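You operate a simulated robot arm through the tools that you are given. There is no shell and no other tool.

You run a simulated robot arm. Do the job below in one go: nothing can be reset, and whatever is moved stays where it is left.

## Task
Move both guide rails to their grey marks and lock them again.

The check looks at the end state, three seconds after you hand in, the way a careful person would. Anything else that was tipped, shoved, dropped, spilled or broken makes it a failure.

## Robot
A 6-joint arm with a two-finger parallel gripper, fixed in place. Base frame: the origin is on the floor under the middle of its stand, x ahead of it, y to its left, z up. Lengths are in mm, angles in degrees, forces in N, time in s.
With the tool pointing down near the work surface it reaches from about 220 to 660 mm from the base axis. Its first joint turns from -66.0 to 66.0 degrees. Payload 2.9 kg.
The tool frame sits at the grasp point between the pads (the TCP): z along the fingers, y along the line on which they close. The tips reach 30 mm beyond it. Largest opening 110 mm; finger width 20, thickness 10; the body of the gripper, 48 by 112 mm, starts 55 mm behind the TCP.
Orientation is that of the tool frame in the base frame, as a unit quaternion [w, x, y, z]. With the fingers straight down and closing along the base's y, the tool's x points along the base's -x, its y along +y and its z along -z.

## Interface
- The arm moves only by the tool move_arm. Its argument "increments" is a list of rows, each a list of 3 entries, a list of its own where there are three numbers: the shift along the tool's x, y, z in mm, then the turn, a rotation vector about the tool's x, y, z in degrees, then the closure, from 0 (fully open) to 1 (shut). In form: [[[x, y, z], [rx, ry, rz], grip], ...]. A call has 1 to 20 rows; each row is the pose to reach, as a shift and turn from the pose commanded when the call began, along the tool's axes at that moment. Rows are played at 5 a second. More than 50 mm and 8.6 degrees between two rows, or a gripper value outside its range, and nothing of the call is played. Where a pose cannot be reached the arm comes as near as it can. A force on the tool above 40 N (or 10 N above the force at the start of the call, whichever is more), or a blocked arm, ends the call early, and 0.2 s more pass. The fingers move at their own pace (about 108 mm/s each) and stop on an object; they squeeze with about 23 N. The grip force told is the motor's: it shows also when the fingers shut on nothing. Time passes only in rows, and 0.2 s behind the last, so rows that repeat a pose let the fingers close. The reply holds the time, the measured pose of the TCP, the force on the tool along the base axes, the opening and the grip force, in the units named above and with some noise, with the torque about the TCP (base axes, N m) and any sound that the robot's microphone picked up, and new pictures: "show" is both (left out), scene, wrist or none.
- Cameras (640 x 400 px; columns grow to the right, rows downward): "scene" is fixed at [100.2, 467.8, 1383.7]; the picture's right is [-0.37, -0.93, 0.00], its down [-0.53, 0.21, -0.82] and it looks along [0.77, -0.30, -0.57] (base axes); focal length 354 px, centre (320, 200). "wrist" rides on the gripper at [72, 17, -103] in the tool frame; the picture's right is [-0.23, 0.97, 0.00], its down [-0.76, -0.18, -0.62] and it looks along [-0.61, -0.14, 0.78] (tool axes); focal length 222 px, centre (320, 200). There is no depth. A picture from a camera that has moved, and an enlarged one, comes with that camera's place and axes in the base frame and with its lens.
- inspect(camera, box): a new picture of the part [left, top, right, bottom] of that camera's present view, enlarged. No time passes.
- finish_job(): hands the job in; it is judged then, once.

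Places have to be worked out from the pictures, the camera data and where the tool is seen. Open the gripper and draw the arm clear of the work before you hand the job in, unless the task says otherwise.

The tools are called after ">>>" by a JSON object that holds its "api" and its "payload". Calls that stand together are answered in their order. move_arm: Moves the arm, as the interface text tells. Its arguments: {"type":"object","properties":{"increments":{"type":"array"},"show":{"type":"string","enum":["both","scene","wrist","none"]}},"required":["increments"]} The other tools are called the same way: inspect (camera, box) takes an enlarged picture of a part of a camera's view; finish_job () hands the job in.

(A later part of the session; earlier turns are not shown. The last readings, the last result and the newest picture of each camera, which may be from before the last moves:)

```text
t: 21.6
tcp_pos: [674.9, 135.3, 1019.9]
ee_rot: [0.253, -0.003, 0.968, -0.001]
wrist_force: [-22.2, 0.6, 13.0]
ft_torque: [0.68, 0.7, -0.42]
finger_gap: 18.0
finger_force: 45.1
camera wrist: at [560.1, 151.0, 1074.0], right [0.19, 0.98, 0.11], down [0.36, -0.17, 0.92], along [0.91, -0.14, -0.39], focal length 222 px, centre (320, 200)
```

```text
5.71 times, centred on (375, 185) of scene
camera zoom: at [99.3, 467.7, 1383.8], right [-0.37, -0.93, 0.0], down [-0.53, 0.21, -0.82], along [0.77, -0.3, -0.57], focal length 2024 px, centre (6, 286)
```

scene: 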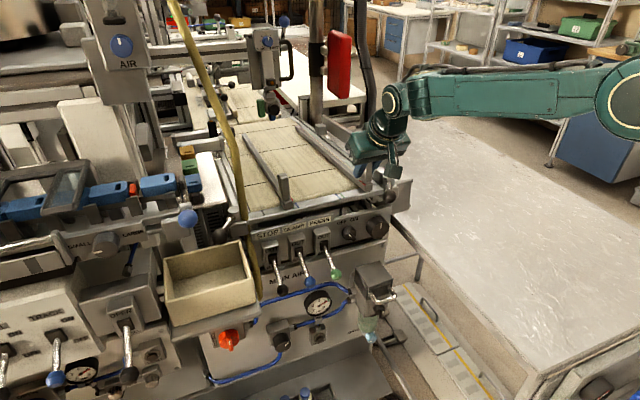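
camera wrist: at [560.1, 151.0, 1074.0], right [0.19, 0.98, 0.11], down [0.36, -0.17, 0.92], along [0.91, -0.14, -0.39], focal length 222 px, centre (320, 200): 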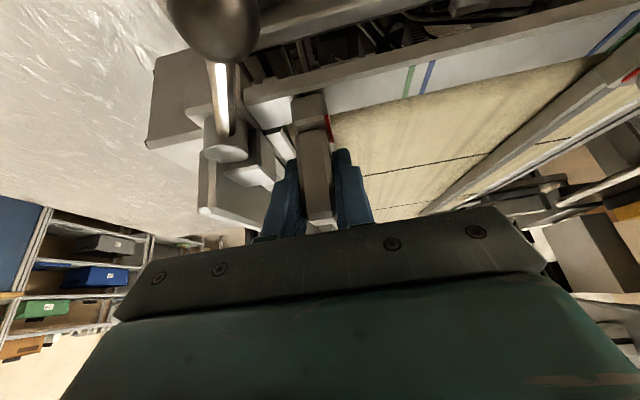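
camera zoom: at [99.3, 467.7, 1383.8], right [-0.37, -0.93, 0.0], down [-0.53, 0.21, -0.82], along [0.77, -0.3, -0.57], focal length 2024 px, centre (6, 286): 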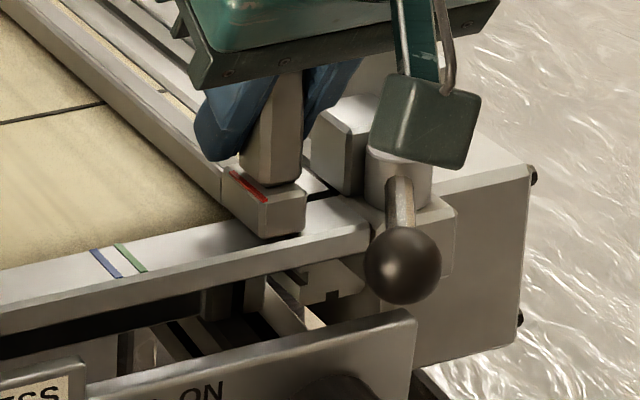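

The grey mark is still hidden under the rail block. The fixed block beside the post leaves about 9 mm of room for the outer finger. I'll relieve the axial stress and move 11 mm further.

>>> {"api": "move_arm", "payload": {"increments": [[[0.7, 0, -1.2], [0, 0, 0], 0.95], [[1, -3, -1.6], [0, 0, 0], 0.95], [[1, -6, -1.6], [0, 0, 0], 0.95], [[1, -9, -1.6], [0, 0, 0], 0.95], [[1, -11, -1.6], [0, 0, 0], 0.95], [[1, -11, -1.6], [0, 0, 0], 0.95]], "show": "wrist"}}

>>> {"api": "inspect", "payload": {"camera": "wrist", "box": [220, 60, 400, 180]}}

>>> {"api": "inspect", "payload": {"camera": "scene", "box": [340, 170, 400, 210]}}

```text
t: 23.0
tcp_pos: [675.3, 123.5, 1020.6]
ee_rot: [0.254, -0.003, 0.967, -0.001]
wrist_force: [18.7, -2.3, -10.6]
ft_torque: [0.92, -0.98, -0.31]
finger_gap: 17.6
finger_force: 44.8
camera wrist: at [560.1, 139.6, 1074.0], right [0.19, 0.98, 0.11], down [0.36, -0.17, 0.92], along [0.91, -0.14, -0.38], focal length 222 px, centre (320, 200)
```

wrist: 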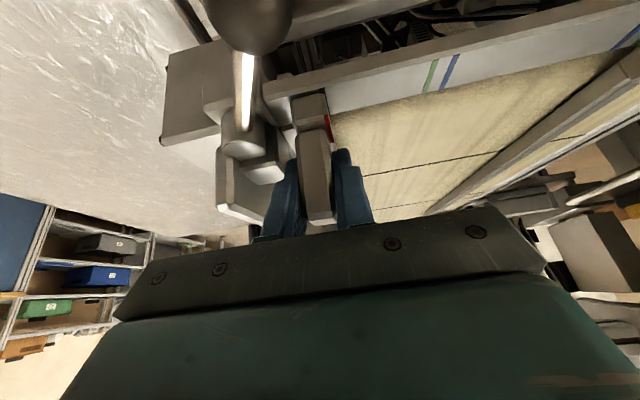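

```text
3.33 times, centred on (310, 120) of wrist
camera zoom: at [560.1, 139.6, 1074.0], right [0.19, 0.98, 0.11], down [0.36, -0.17, 0.92], along [0.91, -0.14, -0.38], focal length 740 px, centre (353, 467)
```

zoom: 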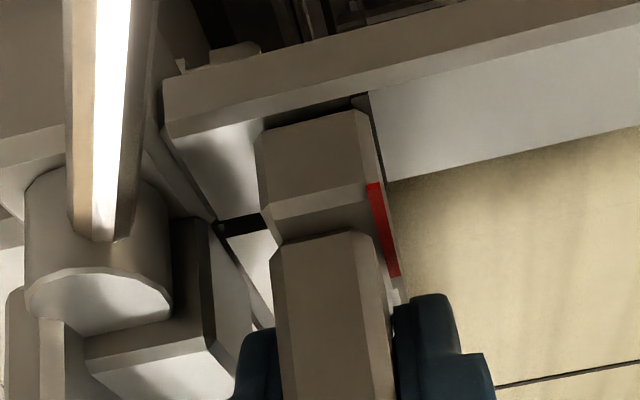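

```text
10.00 times, centred on (370, 190) of scene
camera zoom: at [100.9, 467.7, 1383.7], right [-0.37, -0.93, 0.0], down [-0.53, 0.21, -0.82], along [0.77, -0.3, -0.57], focal length 3541 px, centre (-180, 300)
```

zoom: 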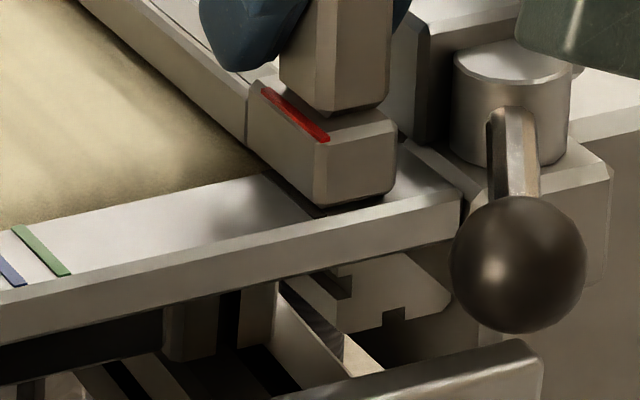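

The grey mark now shows as a thin dark strip just beside the block, in line with the red index. By my measure the index is within about 1 mm of where it should be. I'll ease the stress, nudge 0.6 mm more, and check at higher zoom.

>>> {"api": "move_arm", "payload": {"increments": [[[-0.4, -0.3, 0.5], [0, 0, 0], 0.95], [[-0.5, -0.6, 0.8], [0, 0, 0], 0.95], [[-0.5, -0.6, 0.8], [0, 0, 0], 0.95]], "show": "none"}}

>>> {"api": "inspect", "payload": {"camera": "wrist", "box": [290, 70, 350, 130]}}

>>> {"api": "inspect", "payload": {"camera": "scene", "box": [345, 175, 385, 205]}}

```text
t: 23.8
tcp_pos: [673.5, 125.0, 1019.0]
ee_rot: [0.252, -0.003, 0.968, -0.001]
wrist_force: [21.3, -4.5, -9.4]
ft_torque: [0.84, -0.17, -0.42]
finger_gap: 18.0
finger_force: 44.6
```

```text
6.67 times, centred on (320, 100) of wrist
camera zoom: at [560.1, 139.7, 1074.1], right [0.19, 0.98, 0.11], down [0.36, -0.17, 0.92], along [0.91, -0.14, -0.39], focal length 1481 px, centre (320, 867)
```

zoom: 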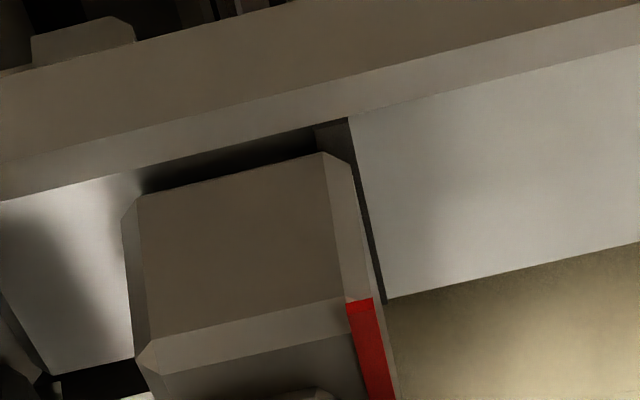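

```text
13.33 times, centred on (365, 190) of scene
camera zoom: at [101.0, 467.7, 1383.7], right [-0.37, -0.93, 0.0], down [-0.53, 0.21, -0.82], along [0.77, -0.3, -0.57], focal length 4722 px, centre (-280, 333)
```

zoom: 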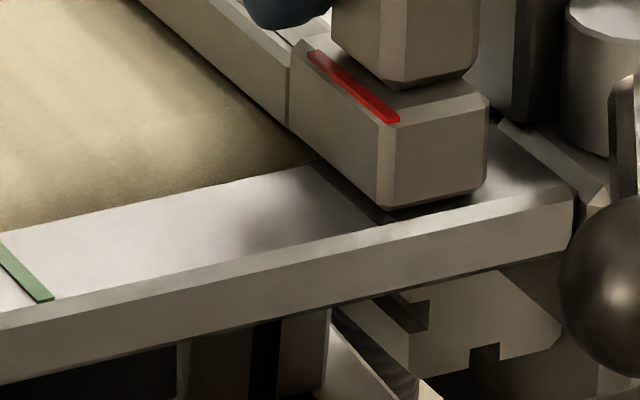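

The red index and the 3 mm grey mark now coincide to within about 0.5 mm in both cameras (y≈133.5 for both in the wrist view). I'll open the fingers, check that the rail stayed put, then withdraw along the tool axis.

>>> {"api": "move_arm", "payload": {"increments": [[[0, 0, 0], [0, 0, 0], 0.75], [[0, 0, 0], [0, 0, 0], 0.72], [[0, 0, 0], [0, 0, 0], 0.7], [[0, 0, -25], [0, 0, 0], 0.7], [[0, 0, -55], [0, 0, 0], 0.7], [[0, 0, -85], [0, 0, 0], 0.7], [[0, 0, -85], [0, 0, 0], 0.7]]}}

>>> {"api": "inspect", "payload": {"camera": "wrist", "box": [250, 60, 350, 130]}}

>>> {"api": "inspect", "payload": {"camera": "scene", "box": [345, 175, 385, 205]}}

```text
t: 25.4
tcp_pos: [631.5, 125.3, 1096.0]
ee_rot: [0.252, -0.003, 0.968, -0.001]
wrist_force: [0.4, 0.0, -0.4]
ft_torque: [0.01, 0.0, -0.02]
finger_gap: 33.1
finger_force: 0.1
camera wrist: at [517.6, 140.3, 1149.9], right [0.19, 0.98, 0.11], down [0.36, -0.17, 0.92], along [0.91, -0.14, -0.39], focal length 222 px, centre (320, 200)
```

scene: 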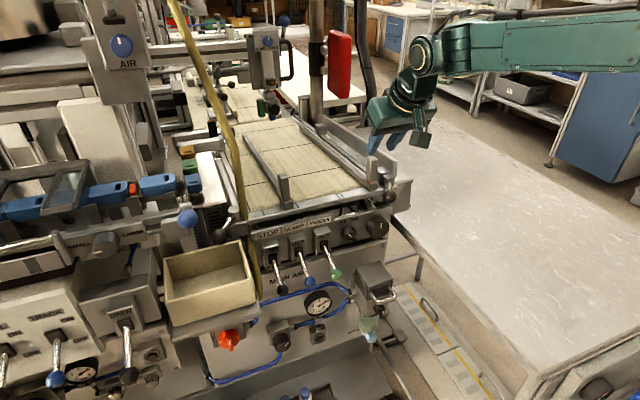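
wrist: 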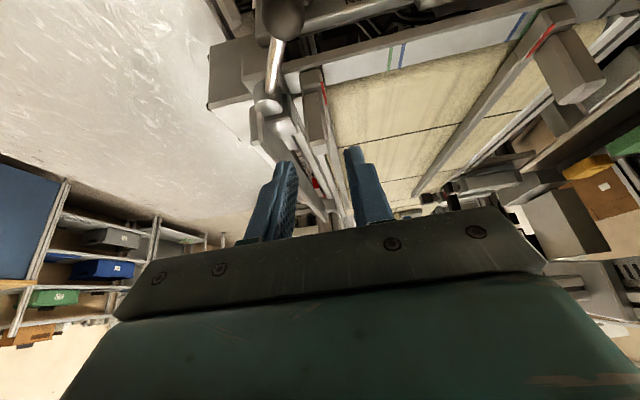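

```text
5.71 times, centred on (300, 95) of wrist
camera zoom: at [517.6, 140.3, 1149.9], right [0.19, 0.98, 0.11], down [0.36, -0.17, 0.92], along [0.91, -0.14, -0.39], focal length 1269 px, centre (434, 800)
```

zoom: 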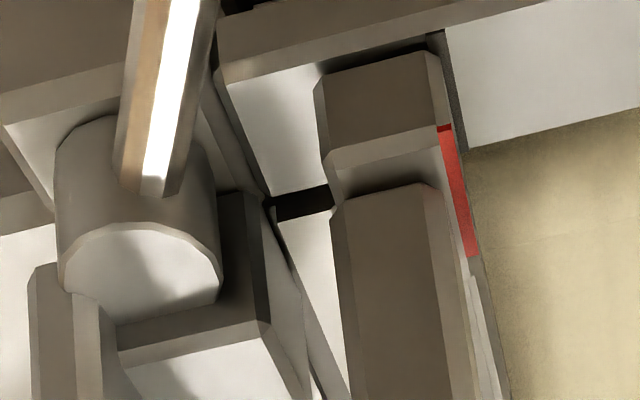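

```text
13.33 times, centred on (365, 190) of scene
camera zoom: at [100.2, 467.8, 1383.7], right [-0.37, -0.93, 0.0], down [-0.53, 0.21, -0.82], along [0.77, -0.3, -0.57], focal length 4722 px, centre (-280, 333)
```

zoom: 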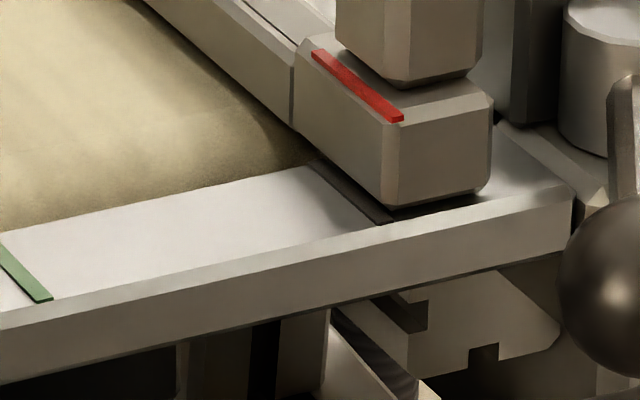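

The right rail is released and its index sits on the grey mark to within about 0.5 mm in both views. Next I'll lock it: first upright above the lever ball, now at about (599.5, 116.5).

>>> {"api": "move_arm", "payload": {"increments": [[[8, -2, -3], [0, 7.3, 0], 0.62], [[16, -4.5, -6], [0, 14.6, 0], 0.62], [[24, -7, -8], [0, 21.9, 0], 0.62], [[30.8, -8.8, -10.4], [0, 29.2, 0], 0.62], [[30.8, -8.8, -10.4], [0, 29.2, 0], 0.62]]}}

```text
t: 26.6
tcp_pos: [601.5, 116.4, 1088.9]
ee_rot: [0.001, -0.005, 1.0, -0.002]
wrist_force: [0.1, 0.1, -0.5]
ft_torque: [-0.01, 0.02, 0.02]
finger_gap: 41.7
finger_force: 0.1
camera wrist: at [527.7, 131.6, 1191.8], right [0.22, 0.98, 0.0], down [0.76, -0.17, 0.62], along [0.61, -0.14, -0.78], focal length 222 px, centre (320, 200)
```

scene: 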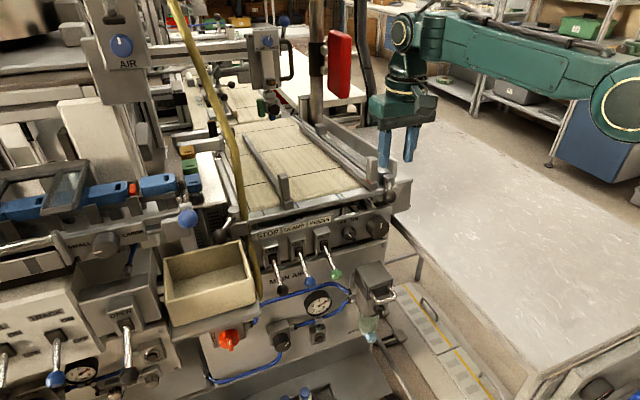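
wrist: 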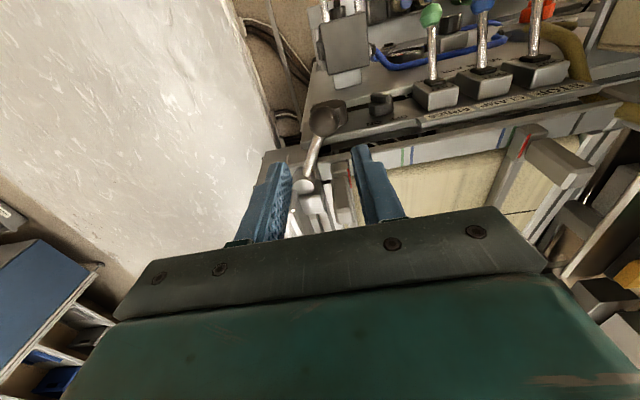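

I'll enlarge the ball area to confirm exactly where the ball is before turning and descending.

>>> {"api": "inspect", "payload": {"camera": "wrist", "box": [270, 80, 400, 170]}}

```text
4.44 times, centred on (335, 125) of wrist
camera zoom: at [527.7, 131.6, 1191.8], right [0.22, 0.98, 0.0], down [0.76, -0.17, 0.62], along [0.61, -0.14, -0.78], focal length 987 px, centre (253, 533)
```

zoom: 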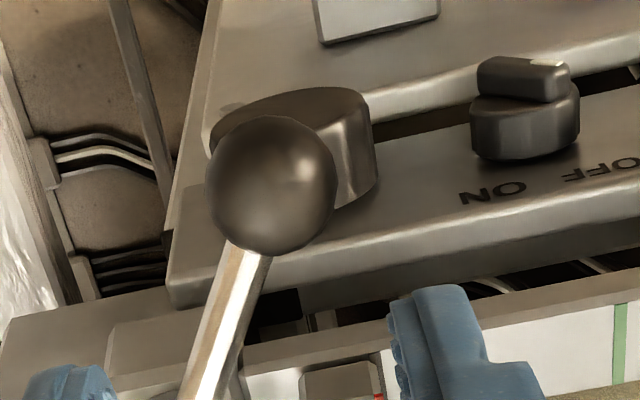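

The ball is at about (599.2, 118, 986). I'll turn 30° to square up to the lever and descend with the fingers straddling the ball.

>>> {"api": "move_arm", "payload": {"increments": [[[0.5, 0.3, 5], [0, 0, 7.5], 0.62], [[1, 0.6, 12], [0, 0, 15], 0.62], [[1.5, 0.9, 20], [0, 0, 22.5], 0.62], [[2, 1.1, 30], [0, 0, 30], 0.62], [[2, 1.1, 50], [0, 0, 30], 0.62], [[2, 1.1, 75], [0, 0, 30], 0.62], [[2, 1.1, 95], [0, 0, 30], 0.62], [[2, 1.1, 95], [0, 0, 30], 0.62]]}}

```text
t: 28.4
tcp_pos: [599.3, 114.3, 993.3]
ee_rot: [0.001, 0.255, 0.967, -0.001]
wrist_force: [0.2, 0.4, -0.6]
ft_torque: [0.0, 0.02, 0.02]
finger_gap: 41.8
finger_force: 0.1
camera wrist: at [543.7, 165.0, 1096.5], right [0.68, 0.73, 0.0], down [0.57, -0.53, 0.63], along [0.46, -0.43, -0.78], focal length 222 px, centre (320, 200)
```

scene: 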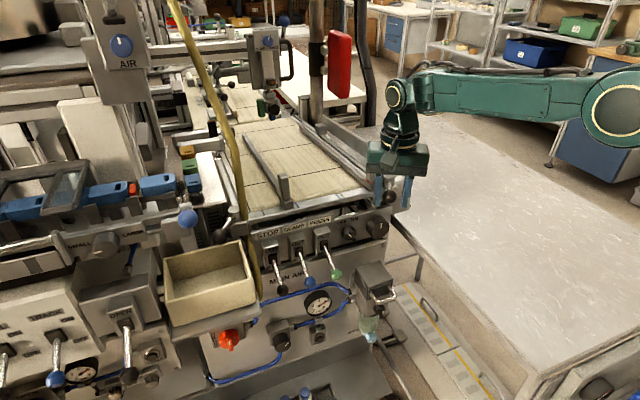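
wrist: 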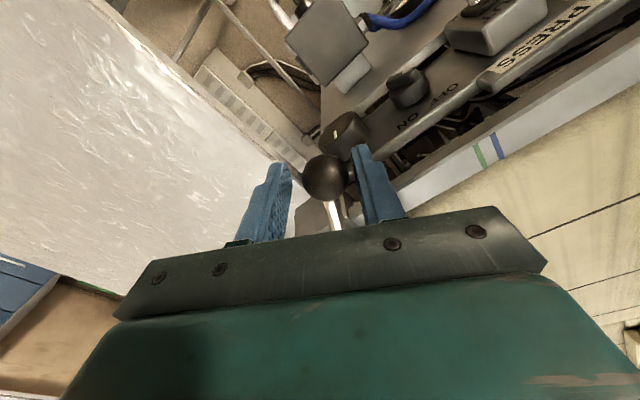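

The ball is between the fingers, nearer the inner one, which will push it outward. I'll sweep the lever back along its arc to straight ahead first.

>>> {"api": "move_arm", "payload": {"increments": [[[0.6, -6.6, 0], [0, 0, 0], 0.62], [[-0.3, -12.9, 0], [0, 0, -5], 0.62], [[-1.8, -19.2, 0], [0, 0, -10], 0.62], [[-3.7, -25.2, 0], [0, 0, -15], 0.62], [[-6.3, -31.1, 0], [0, 0, -20], 0.62], [[-9.3, -36.8, 0], [0, 0, -25], 0.62], [[-12.8, -42.1, 0], [0, 0, -30], 0.62], [[-12.8, -42.1, 0], [0, 0, -30], 0.62]]}}

```text
t: 30.2
tcp_pos: [589.5, 72.0, 992.7]
ee_rot: [0.0, -0.003, 1.0, -0.002]
wrist_force: [-0.4, 0.1, 0.0]
ft_torque: [0.0, 0.01, -0.03]
finger_gap: 41.6
finger_force: 0.1
camera wrist: at [516.0, 88.2, 1095.6], right [0.22, 0.98, 0.0], down [0.76, -0.17, 0.62], along [0.61, -0.14, -0.78], focal length 222 px, centre (320, 200)
```

scene: 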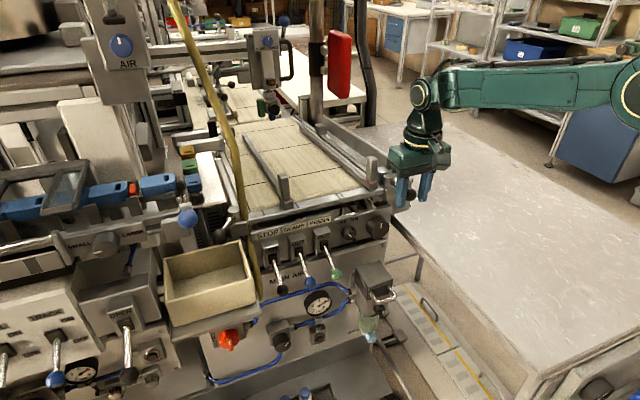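
wrist: 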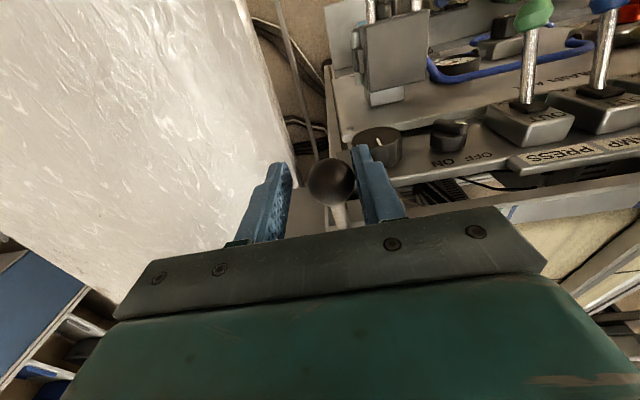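

The lever follows without resistance. I'll sweep the remaining 30° outward to the original stop, finishing with a light push to make sure it seats.

>>> {"api": "move_arm", "payload": {"increments": [[[-1, -6.3, 0], [0, 0, -5], 0.62], [[-2.5, -12.6, 0], [0, 0, -10], 0.62], [[-4.6, -18.6, 0], [0, 0, -15], 0.62], [[-7.1, -24.5, 0], [0, 0, -20], 0.62], [[-10.2, -30.1, 0], [0, 0, -25], 0.62], [[-13.8, -35.4, 0], [0, 0, -30], 0.62], [[-15.3, -37.6, 0], [0, 0, -31], 0.62], [[-15.3, -37.6, 0], [0, 0, -31], 0.62]]}}

```text
t: 32.0
tcp_pos: [604.1, 36.3, 991.6]
ee_rot: [0.0, -0.272, 0.962, -0.002]
wrist_force: [-4.2, 11.7, 3.1]
ft_torque: [0.09, 0.08, -0.11]
finger_gap: 47.7
finger_force: 6.2
camera wrist: at [533.8, 12.1, 1095.6], right [-0.32, 0.95, 0.0], down [0.74, 0.25, 0.62], along [0.59, 0.19, -0.78], focal length 222 px, centre (320, 200)
```

scene: 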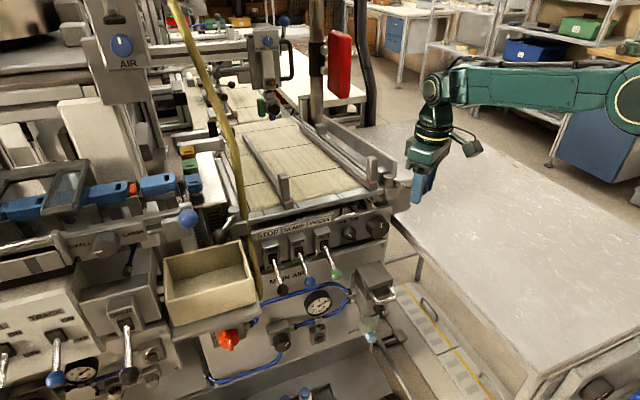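
wrist: 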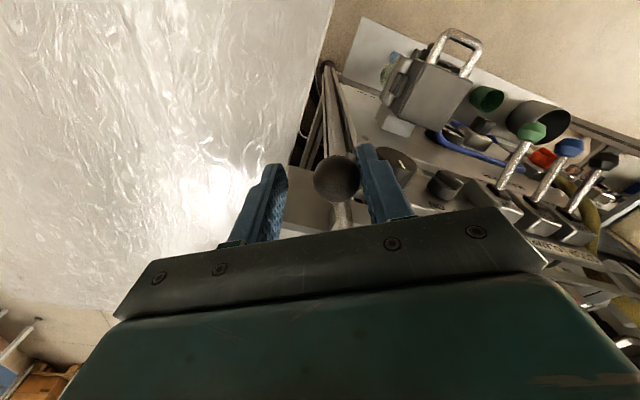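

Resistance rises near the original angle (ball at about 28.6–29.5°). I'll press 3 mm more to be sure it seats fully, then compare with the first test.

>>> {"api": "move_arm", "payload": {"increments": [[[-0.3, -1.5, 0], [0, 0, -1], 0.62], [[-0.5, -3, 0], [0, 0, -1.5], 0.62], [[-0.5, -3, 0], [0, 0, -1.5], 0.62]], "show": "none"}}

```text
t: 32.8
tcp_pos: [607.9, 34.0, 992.8]
ee_rot: [-0.001, -0.284, 0.959, -0.001]
wrist_force: [-8.3, 20.5, -1.4]
ft_torque: [-0.02, 0.22, -0.13]
finger_gap: 52.5
finger_force: 10.9
```

The ball is at about (601, 44.7), the same stopped position as the first test, so the right lever is back in its original locked position. I'll back off to centre and rise clear.

>>> {"api": "move_arm", "payload": {"increments": [[[0, 6, 0], [0, 0, 0], 0.6], [[0, 12.5, 0], [0, 0, 0], 0.6], [[0, 12.5, -30], [0, 0, 0], 0.5], [[0, 12.5, -70], [0, 0, 0], 0.45], [[0, 12.5, -110], [0, 0, 0], 0.45], [[0, 12.5, -130], [0, 0, 8], 0.45], [[0, 12.5, -140], [0, 0, 16], 0.45], [[0, 12.5, -140], [0, 0, 24], 0.45], [[0, 12.5, -140], [0, 0, 33], 0.45], [[0, 12.5, -140], [0, 0, 33], 0.45]]}}

```text
refused: row 9 steps farther than a row can; nothing moved
```

One turning step was too large, so I'll split it and send the same retreat again.

>>> {"api": "move_arm", "payload": {"increments": [[[0, 6, 0], [0, 0, 0], 0.6], [[0, 12.5, 0], [0, 0, 0], 0.6], [[0, 12.5, -30], [0, 0, 0], 0.5], [[0, 12.5, -70], [0, 0, 0], 0.45], [[0, 12.5, -110], [0, 0, 0], 0.45], [[0, 12.5, -130], [0, 0, 8], 0.45], [[0, 12.5, -140], [0, 0, 16], 0.45], [[0, 12.5, -140], [0, 0, 24], 0.45], [[0, 12.5, -140], [0, 0, 30], 0.45], [[0, 12.5, -140], [0, 0, 33], 0.45], [[0, 12.5, -140], [0, 0, 33], 0.45]]}}

>>> {"api": "inspect", "payload": {"camera": "scene", "box": [335, 150, 435, 215]}}

```text
t: 35.2
tcp_pos: [599.5, 43.9, 1132.3]
ee_rot: [0.0, 0.001, 1.0, -0.002]
wrist_force: [0.1, 0.2, -0.8]
ft_torque: [0.01, 0.01, -0.02]
finger_gap: 60.4
finger_force: 0.1
camera wrist: at [526.5, 60.9, 1235.3], right [0.23, 0.97, 0.0], down [0.76, -0.18, 0.62], along [0.61, -0.15, -0.78], focal length 222 px, centre (320, 200)
```

scene: 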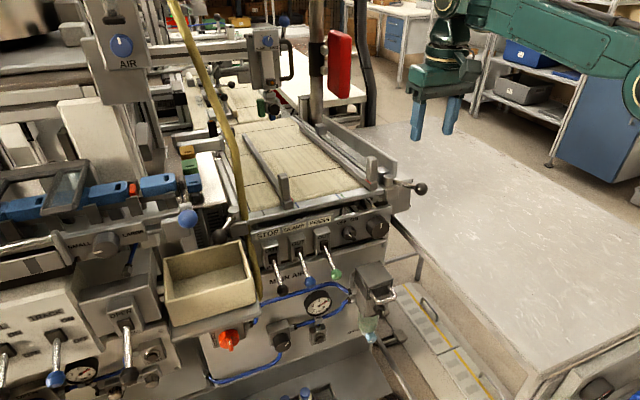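
wrist: 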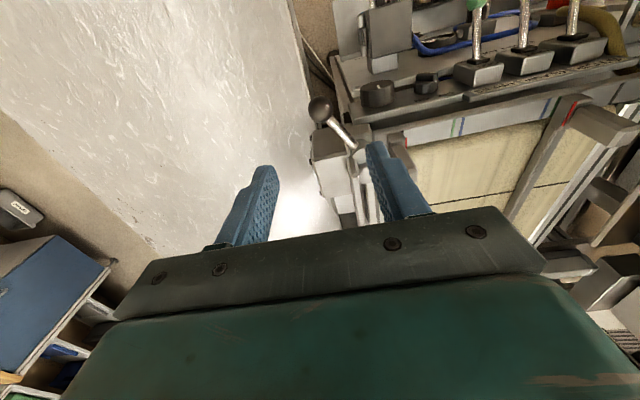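

```text
6.15 times, centred on (385, 182) of scene
camera zoom: at [100.2, 467.8, 1383.7], right [-0.37, -0.93, 0.0], down [-0.53, 0.21, -0.82], along [0.77, -0.3, -0.57], focal length 2179 px, centre (-80, 308)
```

zoom: 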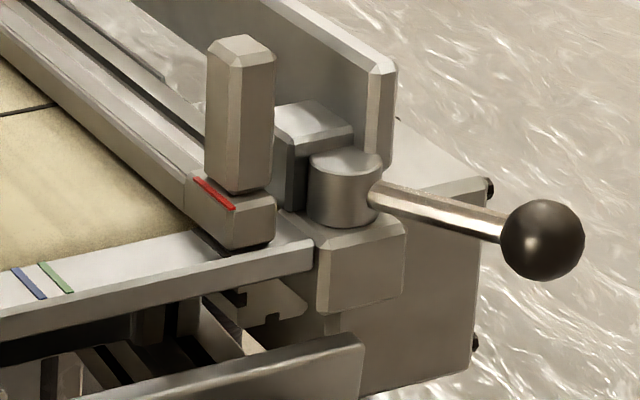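

The right side is finished: rail on its grey mark, lever back in its exact original place. The left lever is further out (about 750 mm) with the hose and a blue-ball lever nearby, so I'll swing high over to that side and survey it first.

>>> {"api": "move_arm", "payload": {"increments": [[[16, 20, -20], [0, 0, -4], 0.45], [[33, 50, -45], [0, 0, -8], 0.45], [[50, 88, -65], [0, 0, -12], 0.45], [[67, 126, -80], [0, 0, -16], 0.45], [[83, 164, -98], [0, 0, -20], 0.45], [[100, 200, -98], [0, 0, -24], 0.45], [[117, 235, -98], [0, 0, -28], 0.45], [[133, 268, -98], [0, 0, -32], 0.45], [[150, 296, -98], [0, 0, -37], 0.45], [[150, 296, -98], [0, 0, -37], 0.45]], "show": "scene"}}

>>> {"api": "move_arm", "payload": {"increments": [[[0, 0, 0], [0, -7, 0], 0.45], [[0, 0, 0], [0, -14, 0], 0.45], [[0, 0, 0], [0, -20, 0], 0.45], [[0, 0, 0], [0, -20, 0], 0.45]]}}

```text
t: 37.4
tcp_pos: [451.0, 342.9, 1229.9]
ee_rot: [0.0, -0.317, 0.948, -0.001]
wrist_force: [0.5, 0.8, 0.1]
ft_torque: [-0.01, -0.01, -0.02]
finger_gap: 60.5
finger_force: 0.0
```

scene: 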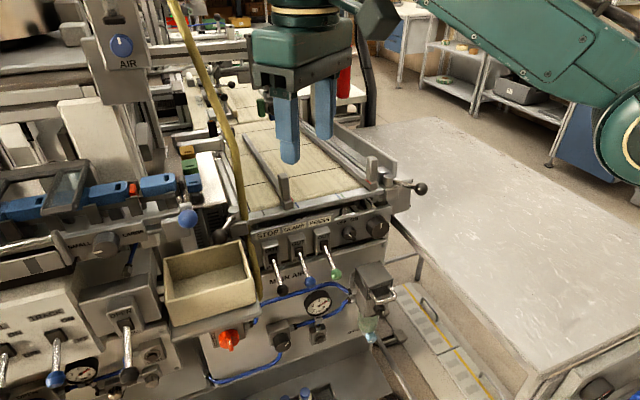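

```text
t: 38.4
tcp_pos: [450.2, 340.8, 1230.1]
ee_rot: [0.165, -0.312, 0.934, 0.053]
wrist_force: [-0.1, 0.7, -0.3]
ft_torque: [0.02, 0.02, 0.01]
finger_gap: 60.4
finger_force: 0.0
camera wrist: at [357.1, 291.7, 1301.5], right [-0.41, 0.91, 0.07], down [0.51, 0.16, 0.85], along [0.76, 0.39, -0.53], focal length 222 px, centre (320, 200)
```

scene: 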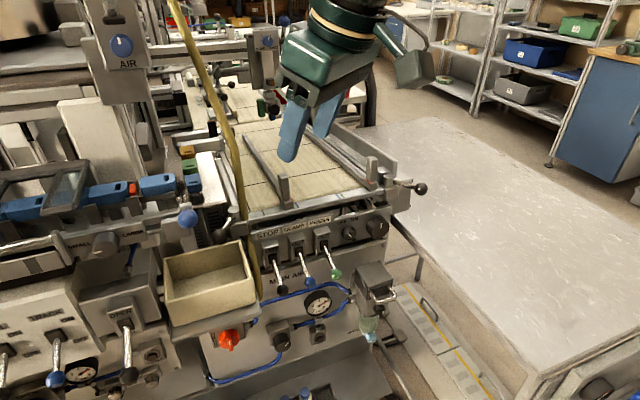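
wrist: 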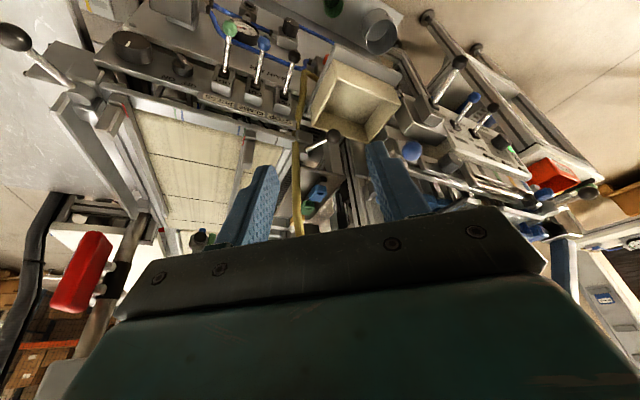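

I can now see the left lever, hose, bin and blue-ball lever together. I'll enlarge that area.

>>> {"api": "inspect", "payload": {"camera": "wrist", "box": [270, 60, 460, 200]}}

>>> {"api": "inspect", "payload": {"camera": "wrist", "box": [280, 100, 370, 180]}}

>>> {"api": "inspect", "payload": {"camera": "scene", "box": [150, 140, 300, 260]}}

```text
2.86 times, centred on (365, 130) of wrist
camera zoom: at [357.1, 291.7, 1301.5], right [-0.41, 0.91, 0.07], down [0.51, 0.16, 0.85], along [0.76, 0.39, -0.53], focal length 635 px, centre (191, 400)
```

zoom: 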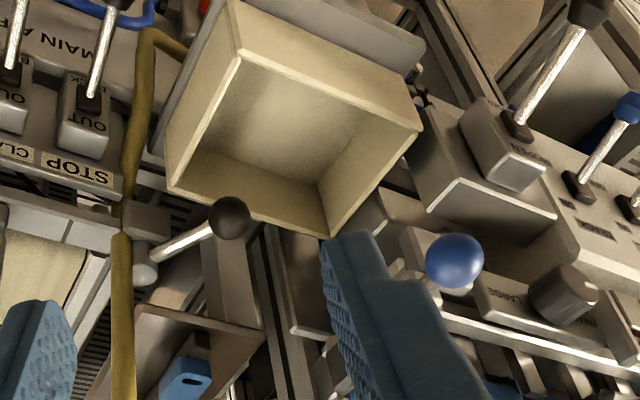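

```text
5.00 times, centred on (325, 140) of wrist
camera zoom: at [357.1, 291.7, 1301.5], right [-0.41, 0.91, 0.07], down [0.51, 0.16, 0.85], along [0.76, 0.39, -0.53], focal length 1111 px, centre (295, 500)
```

zoom: 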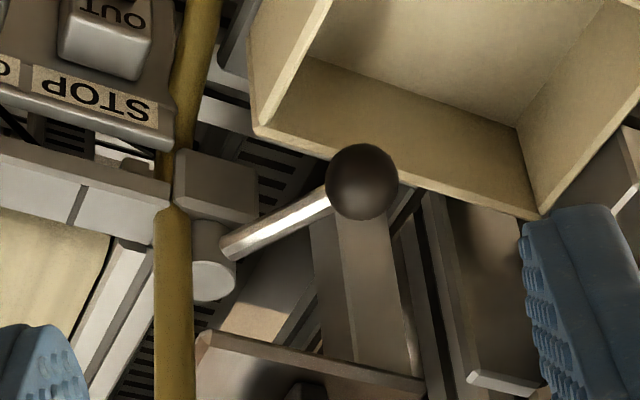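

```text
3.33 times, centred on (225, 200) of scene
camera zoom: at [100.2, 467.8, 1383.7], right [-0.37, -0.93, 0.0], down [-0.53, 0.21, -0.82], along [0.77, -0.3, -0.57], focal length 1180 px, centre (637, 200)
```

zoom: 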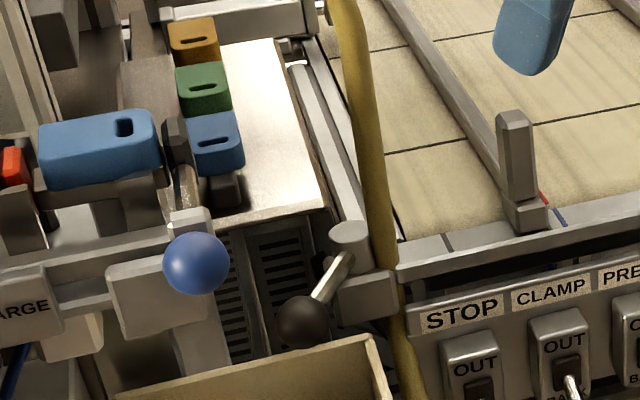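

From this view I've placed the surroundings on the left:
- **Left lever:** post (664, 419), ball (599, 455, 986).
- **Hose:** nearly vertical at (655, 403).
- **Bin:** beneath the ball, rim at z≈950.
- **Blue-ball lever:** (487, 492, 1114).
- **White plate:** corner at (690, 428, 994).

A straight-down tool won't reach, so I'll close the fingers into a stick and tilt it 45° at azimuth 50°. I'll hold it well back from the ball to test reach.

>>> {"api": "move_arm", "payload": {"increments": [[[-14, -1, 31], [-1.4, -5, -2.2], 0.6], [[-28, -2, 62], [-2.8, -10, -4.4], 0.8], [[-43, -3, 93], [-4.2, -14.9, -6.6], 1.0], [[-57, -4, 124], [-5.6, -19.9, -8.8], 1.0], [[-71, -4.5, 154.6], [-7.04, -24.9, -11.05], 1.0], [[-71, -4.5, 154.6], [-7.04, -24.9, -11.05], 1.0]]}}

```text
t: 39.8
tcp_pos: [548.2, 409.2, 1109.8]
ee_rot: [0.347, -0.391, 0.837, 0.161]
wrist_force: [-0.4, 0.9, -0.1]
ft_torque: [-0.01, -0.02, -0.02]
finger_gap: 0.0
finger_force: 23.3
camera wrist: at [454.5, 323.7, 1131.5], right [-0.64, 0.75, 0.16], down [0.2, -0.04, 0.98], along [0.74, 0.66, -0.12], focal length 222 px, centre (320, 200)
```

scene: 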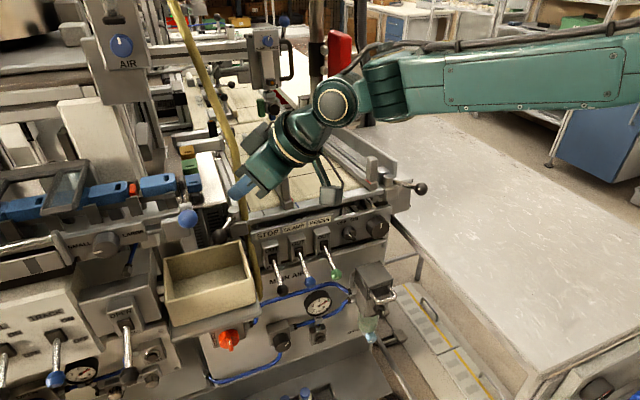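
wrist: 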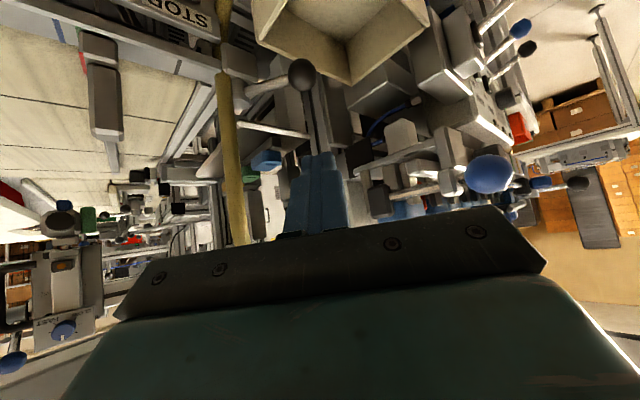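

The tilted pose was reached exactly, and from here the ball measures (599.3, 455.7, 986), which agrees. I'll check what stands around the path on the outer side of the ball.

>>> {"api": "inspect", "payload": {"camera": "wrist", "box": [220, 30, 540, 230]}}

>>> {"api": "inspect", "payload": {"camera": "scene", "box": [140, 140, 280, 260]}}

```text
2.00 times, centred on (380, 130) of wrist
camera zoom: at [454.5, 323.7, 1131.5], right [-0.64, 0.75, 0.16], down [0.2, -0.04, 0.98], along [0.74, 0.66, -0.12], focal length 444 px, centre (200, 340)
```

zoom: 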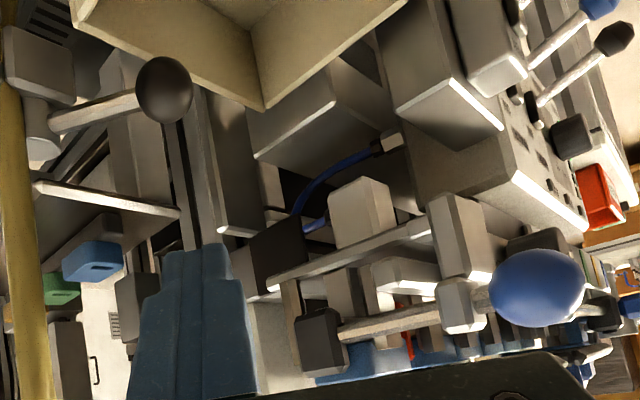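

```text
3.33 times, centred on (210, 200) of scene
camera zoom: at [100.2, 467.8, 1383.7], right [-0.37, -0.93, 0.0], down [-0.53, 0.21, -0.82], along [0.77, -0.3, -0.57], focal length 1180 px, centre (687, 200)
```

zoom: 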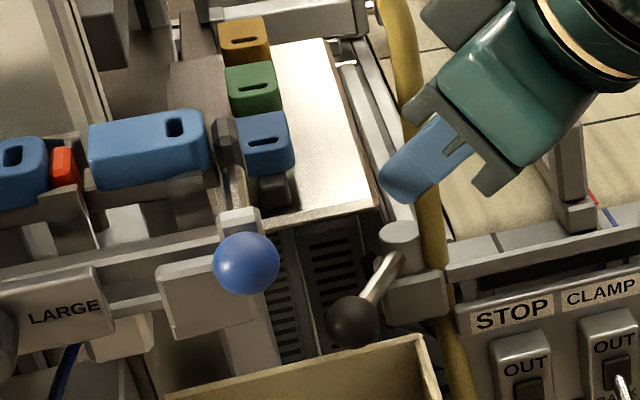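

There's a rod along +x from the blue ball to a dark knob near (565, 491, 1119), and a beam beside it whose depth I can't yet tell. I'll shift sideways about 50 mm, away from them, to get parallax before going near.

>>> {"api": "move_arm", "payload": {"increments": [[[0, -15, -10], [0, 0, 0], 1.0], [[0, -32, -20], [0, 0, 0], 1.0], [[0, -50, -30], [0, 0, 0], 1.0], [[0, -50, -30], [0, 0, 0], 1.0]], "show": "wrist"}}

>>> {"api": "inspect", "payload": {"camera": "wrist", "box": [220, 30, 540, 230]}}

```text
t: 40.8
tcp_pos: [573.8, 359.2, 1131.1]
ee_rot: [0.346, -0.391, 0.837, 0.16]
wrist_force: [-0.4, -0.5, 0.4]
ft_torque: [0.01, 0.03, 0.03]
finger_gap: 0.0
finger_force: 22.8
camera wrist: at [479.7, 273.8, 1152.6], right [-0.64, 0.75, 0.16], down [0.2, -0.04, 0.98], along [0.74, 0.66, -0.13], focal length 222 px, centre (320, 200)
```

wrist: 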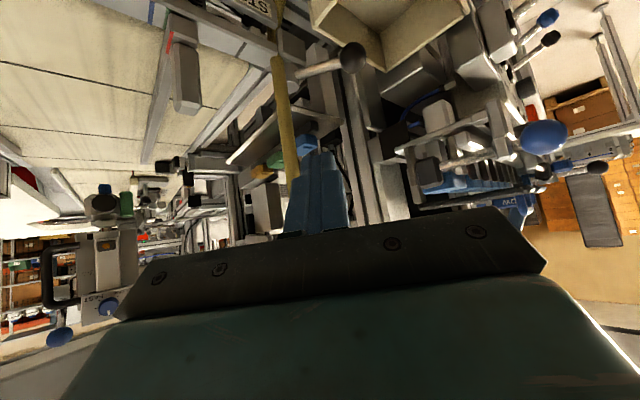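

```text
2.00 times, centred on (380, 130) of wrist
camera zoom: at [479.7, 273.8, 1152.6], right [-0.64, 0.75, 0.16], down [0.2, -0.04, 0.98], along [0.74, 0.66, -0.13], focal length 444 px, centre (200, 340)
```

zoom: 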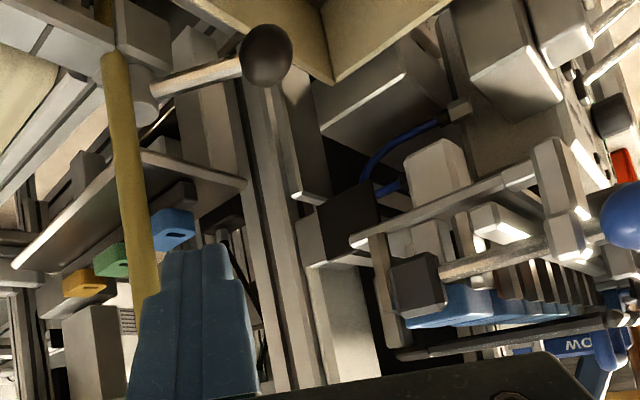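

With parallax I now have:
- the beam end at about (602, 512, 1080)
- its block at about (508, 503, 1089)
- the dark knob at about (562, 487, 1117)

At azimuth 55° and 45° tilt the gripper body passes these by at least 20 mm, so I'll line up 100 mm behind the ball's outer side.

>>> {"api": "move_arm", "payload": {"increments": [[[1, 14, 17], [-1.2, 0, -1.2], 1.0], [[2, 28, 34], [-2.4, 0, -2.4], 1.0], [[3.2, 41.1, 50.6], [-3.54, 0, -3.54], 1.0], [[3.2, 41.1, 50.6], [-3.54, 0, -3.54], 1.0]]}}

```text
t: 41.8
tcp_pos: [563.7, 411.5, 1092.3]
ee_rot: [0.34, -0.427, 0.82, 0.175]
wrist_force: [0.1, 0.2, 0.7]
ft_torque: [0.04, 0.0, 0.03]
finger_gap: 0.0
finger_force: 23.8
camera wrist: at [477.7, 319.1, 1113.9], right [-0.71, 0.69, 0.16], down [0.2, -0.02, 0.98], along [0.68, 0.72, -0.13], focal length 222 px, centre (320, 200)
```

scene: 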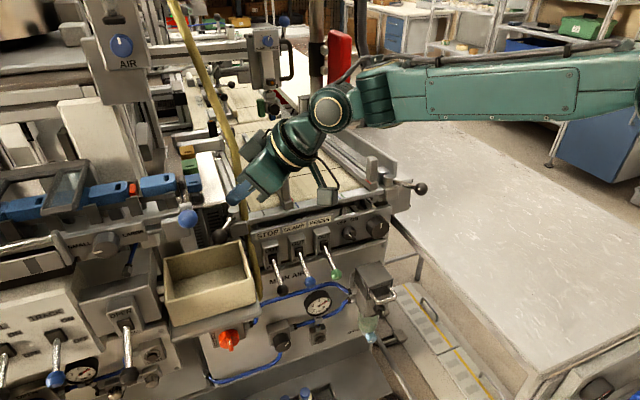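
wrist: 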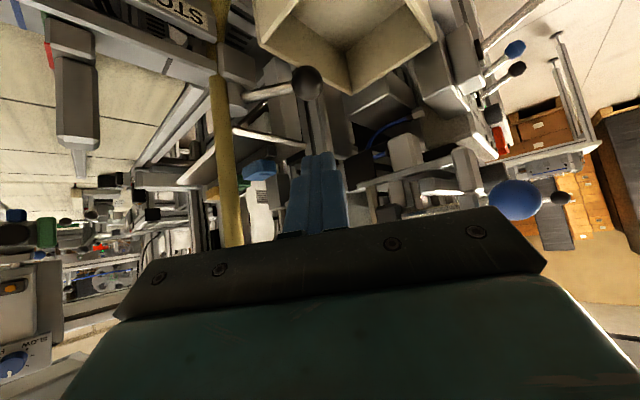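

The pose matches and the hose stays about 17 mm clear of the body line. I'll advance 100 mm along the tool axis to sit just outside and above the ball.

>>> {"api": "move_arm", "payload": {"increments": [[[0, 0, 25], [0, 0, 0], 1.0], [[0, 0, 50], [0, 0, 0], 1.0], [[0, 0, 75], [0, 0, 0], 1.0], [[0, 0, 100], [0, 0, 0], 1.0], [[0, 0, 100], [0, 0, 0], 1.0]]}}

>>> {"api": "inspect", "payload": {"camera": "scene", "box": [160, 140, 300, 260]}}

>>> {"api": "inspect", "payload": {"camera": "wrist", "box": [200, 20, 460, 200]}}

```text
t: 43.0
tcp_pos: [604.4, 470.3, 1020.9]
ee_rot: [0.339, -0.427, 0.819, 0.176]
wrist_force: [0.0, -0.6, -0.1]
ft_torque: [0.01, -0.01, 0.02]
finger_gap: 0.0
finger_force: 23.0
camera wrist: at [517.9, 378.1, 1042.3], right [-0.7, 0.69, 0.16], down [0.2, -0.02, 0.98], along [0.68, 0.72, -0.13], focal length 222 px, centre (320, 200)
```

scene: 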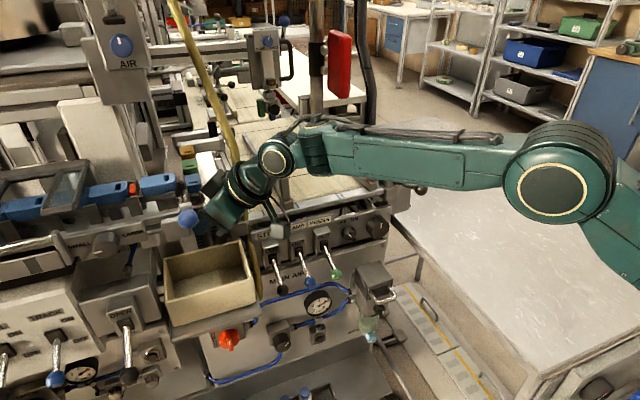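
wrist: 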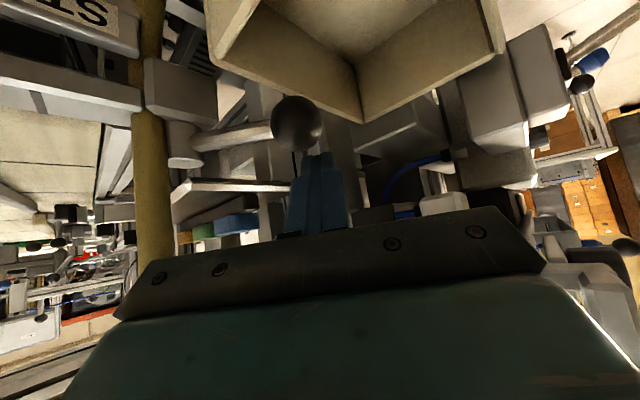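

```text
3.33 times, centred on (230, 200) of scene
camera zoom: at [100.2, 467.8, 1383.7], right [-0.37, -0.93, 0.0], down [-0.53, 0.21, -0.82], along [0.77, -0.3, -0.57], focal length 1180 px, centre (620, 200)
```

zoom: 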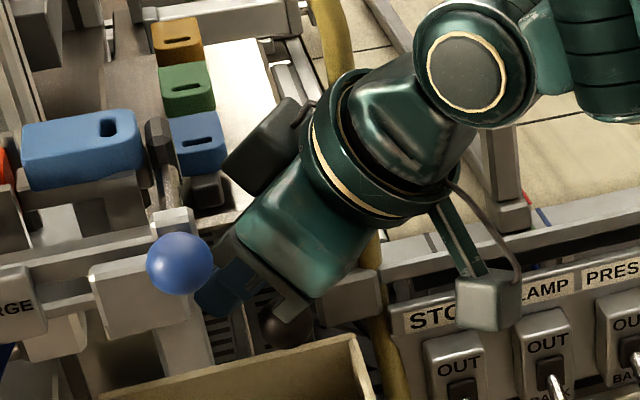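

```text
2.22 times, centred on (330, 110) of wrist
camera zoom: at [517.9, 378.1, 1042.3], right [-0.7, 0.69, 0.16], down [0.2, -0.02, 0.98], along [0.68, 0.72, -0.13], focal length 494 px, centre (298, 400)
```

zoom: 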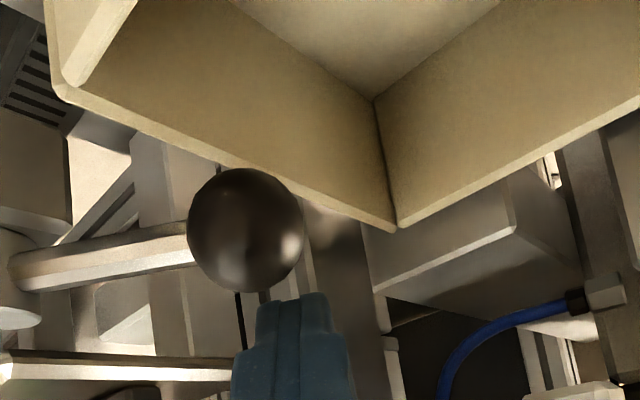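

The stick is just outside and above the ball with no contact. I'll press gently inward about 3° of lever travel and read the force.

>>> {"api": "move_arm", "payload": {"increments": [[[6, -0.7, 0], [0, 0, 0], 1.0], [[11, -1.3, 0], [0, 0, 0], 1.0], [[13.2, -0.8, -1.3], [0, 0, 0], 1.0], [[15.5, -0.3, -2.6], [0, 0, 0], 1.0], [[15.5, -0.3, -2.6], [0, 0, 0], 1.0]]}}

>>> {"api": "inspect", "payload": {"camera": "wrist", "box": [200, 20, 460, 200]}}

```text
t: 44.2
tcp_pos: [596.5, 459.7, 1014.4]
ee_rot: [0.34, -0.426, 0.82, 0.175]
wrist_force: [3.2, 2.9, 4.9]
ft_torque: [0.05, -0.02, 0.02]
finger_gap: 0.0
finger_force: 23.3
camera wrist: at [511.2, 366.5, 1034.9], right [-0.7, 0.69, 0.16], down [0.2, -0.02, 0.98], along [0.68, 0.72, -0.12], focal length 222 px, centre (320, 200)
```

scene: 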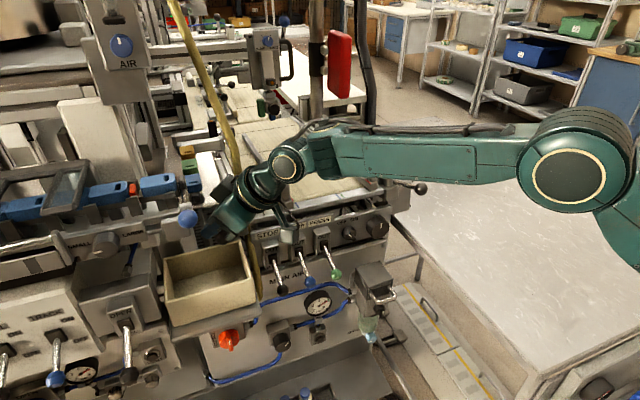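
wrist: 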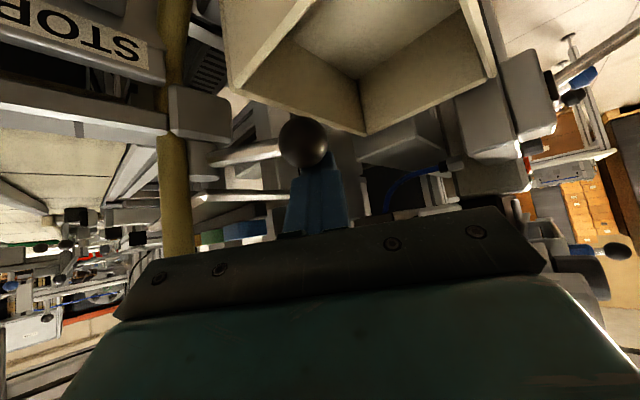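

```text
2.22 times, centred on (330, 110) of wrist
camera zoom: at [511.2, 366.5, 1034.9], right [-0.7, 0.69, 0.16], down [0.2, -0.02, 0.98], along [0.68, 0.72, -0.12], focal length 494 px, centre (298, 400)
```

zoom: 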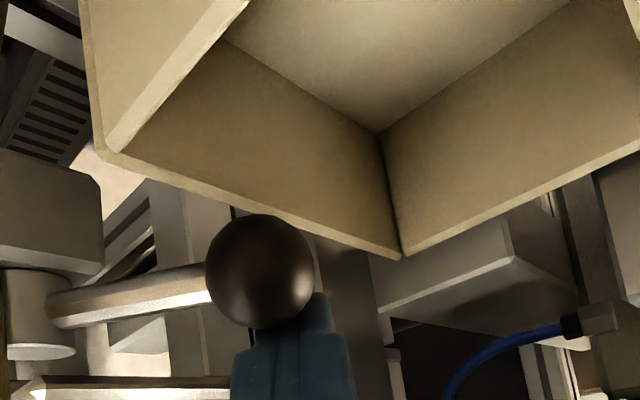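

The ball moved to about (597.3, 452.3), so this lever also turns inward, at about 6 N. I'll continue the arc to straight ahead and then check the lever rod's clearance to the hose.

>>> {"api": "move_arm", "payload": {"increments": [[[3.3, 1.2, -3.1], [0, 0, 0], 1.0], [[6.6, 2.3, -6.2], [0, 0, 0], 1.0], [[11.6, 2.9, -10.5], [0, 0, 0], 1.0], [[16.6, 3.2, -14.7], [0, 0, 0], 1.0], [[21.7, 2.5, -18.6], [0, 0, 0], 1.0], [[26.9, 1.3, -22.5], [0, 0, 0], 1.0], [[26.9, 1.3, -22.5], [0, 0, 0], 1.0]]}}

>>> {"api": "inspect", "payload": {"camera": "wrist", "box": [140, 60, 400, 240]}}

>>> {"api": "inspect", "payload": {"camera": "scene", "box": [190, 170, 290, 260]}}

```text
t: 45.8
tcp_pos: [576.9, 431.0, 1009.4]
ee_rot: [0.338, -0.427, 0.82, 0.175]
wrist_force: [0.1, -0.3, 8.4]
ft_torque: [-0.08, -0.07, 0.03]
finger_gap: 0.0
finger_force: 23.4
camera wrist: at [490.6, 338.5, 1030.9], right [-0.7, 0.69, 0.16], down [0.2, -0.02, 0.98], along [0.68, 0.72, -0.13], focal length 222 px, centre (320, 200)
```

scene: 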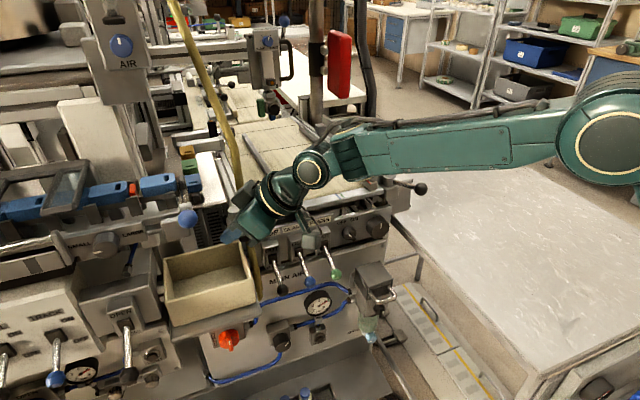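
wrist: 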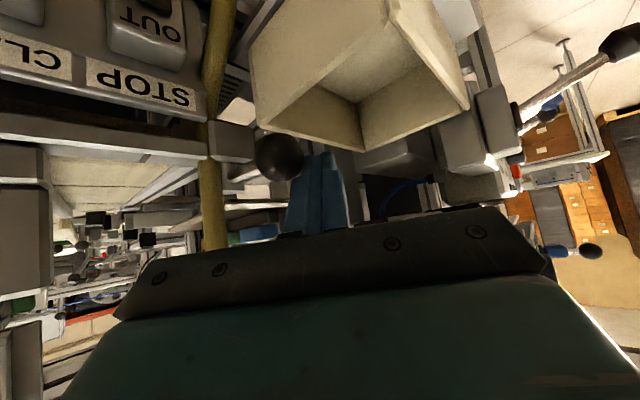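

```text
2.22 times, centred on (270, 150) of wrist
camera zoom: at [490.6, 338.5, 1030.9], right [-0.7, 0.69, 0.16], down [0.2, -0.02, 0.98], along [0.68, 0.72, -0.13], focal length 494 px, centre (431, 311)
```

zoom: 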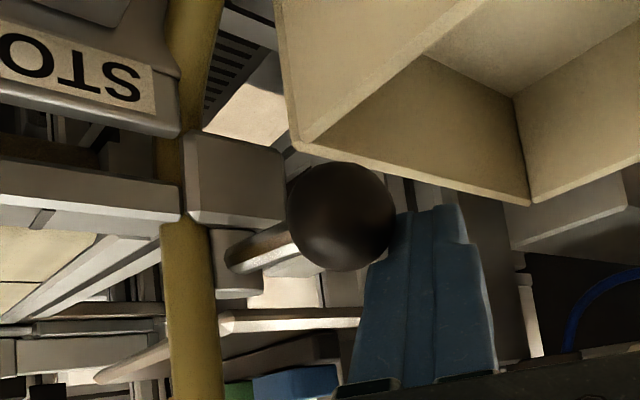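

```text
4.44 times, centred on (240, 215) of scene
camera zoom: at [100.0, 467.7, 1383.8], right [-0.37, -0.93, 0.0], down [-0.53, 0.21, -0.82], along [0.77, -0.3, -0.57], focal length 1574 px, centre (676, 133)
```

zoom: 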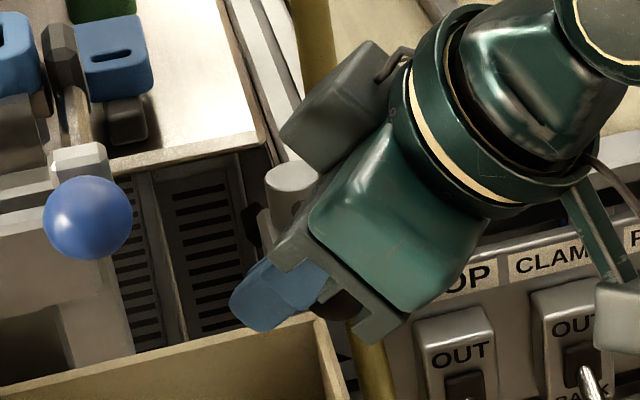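

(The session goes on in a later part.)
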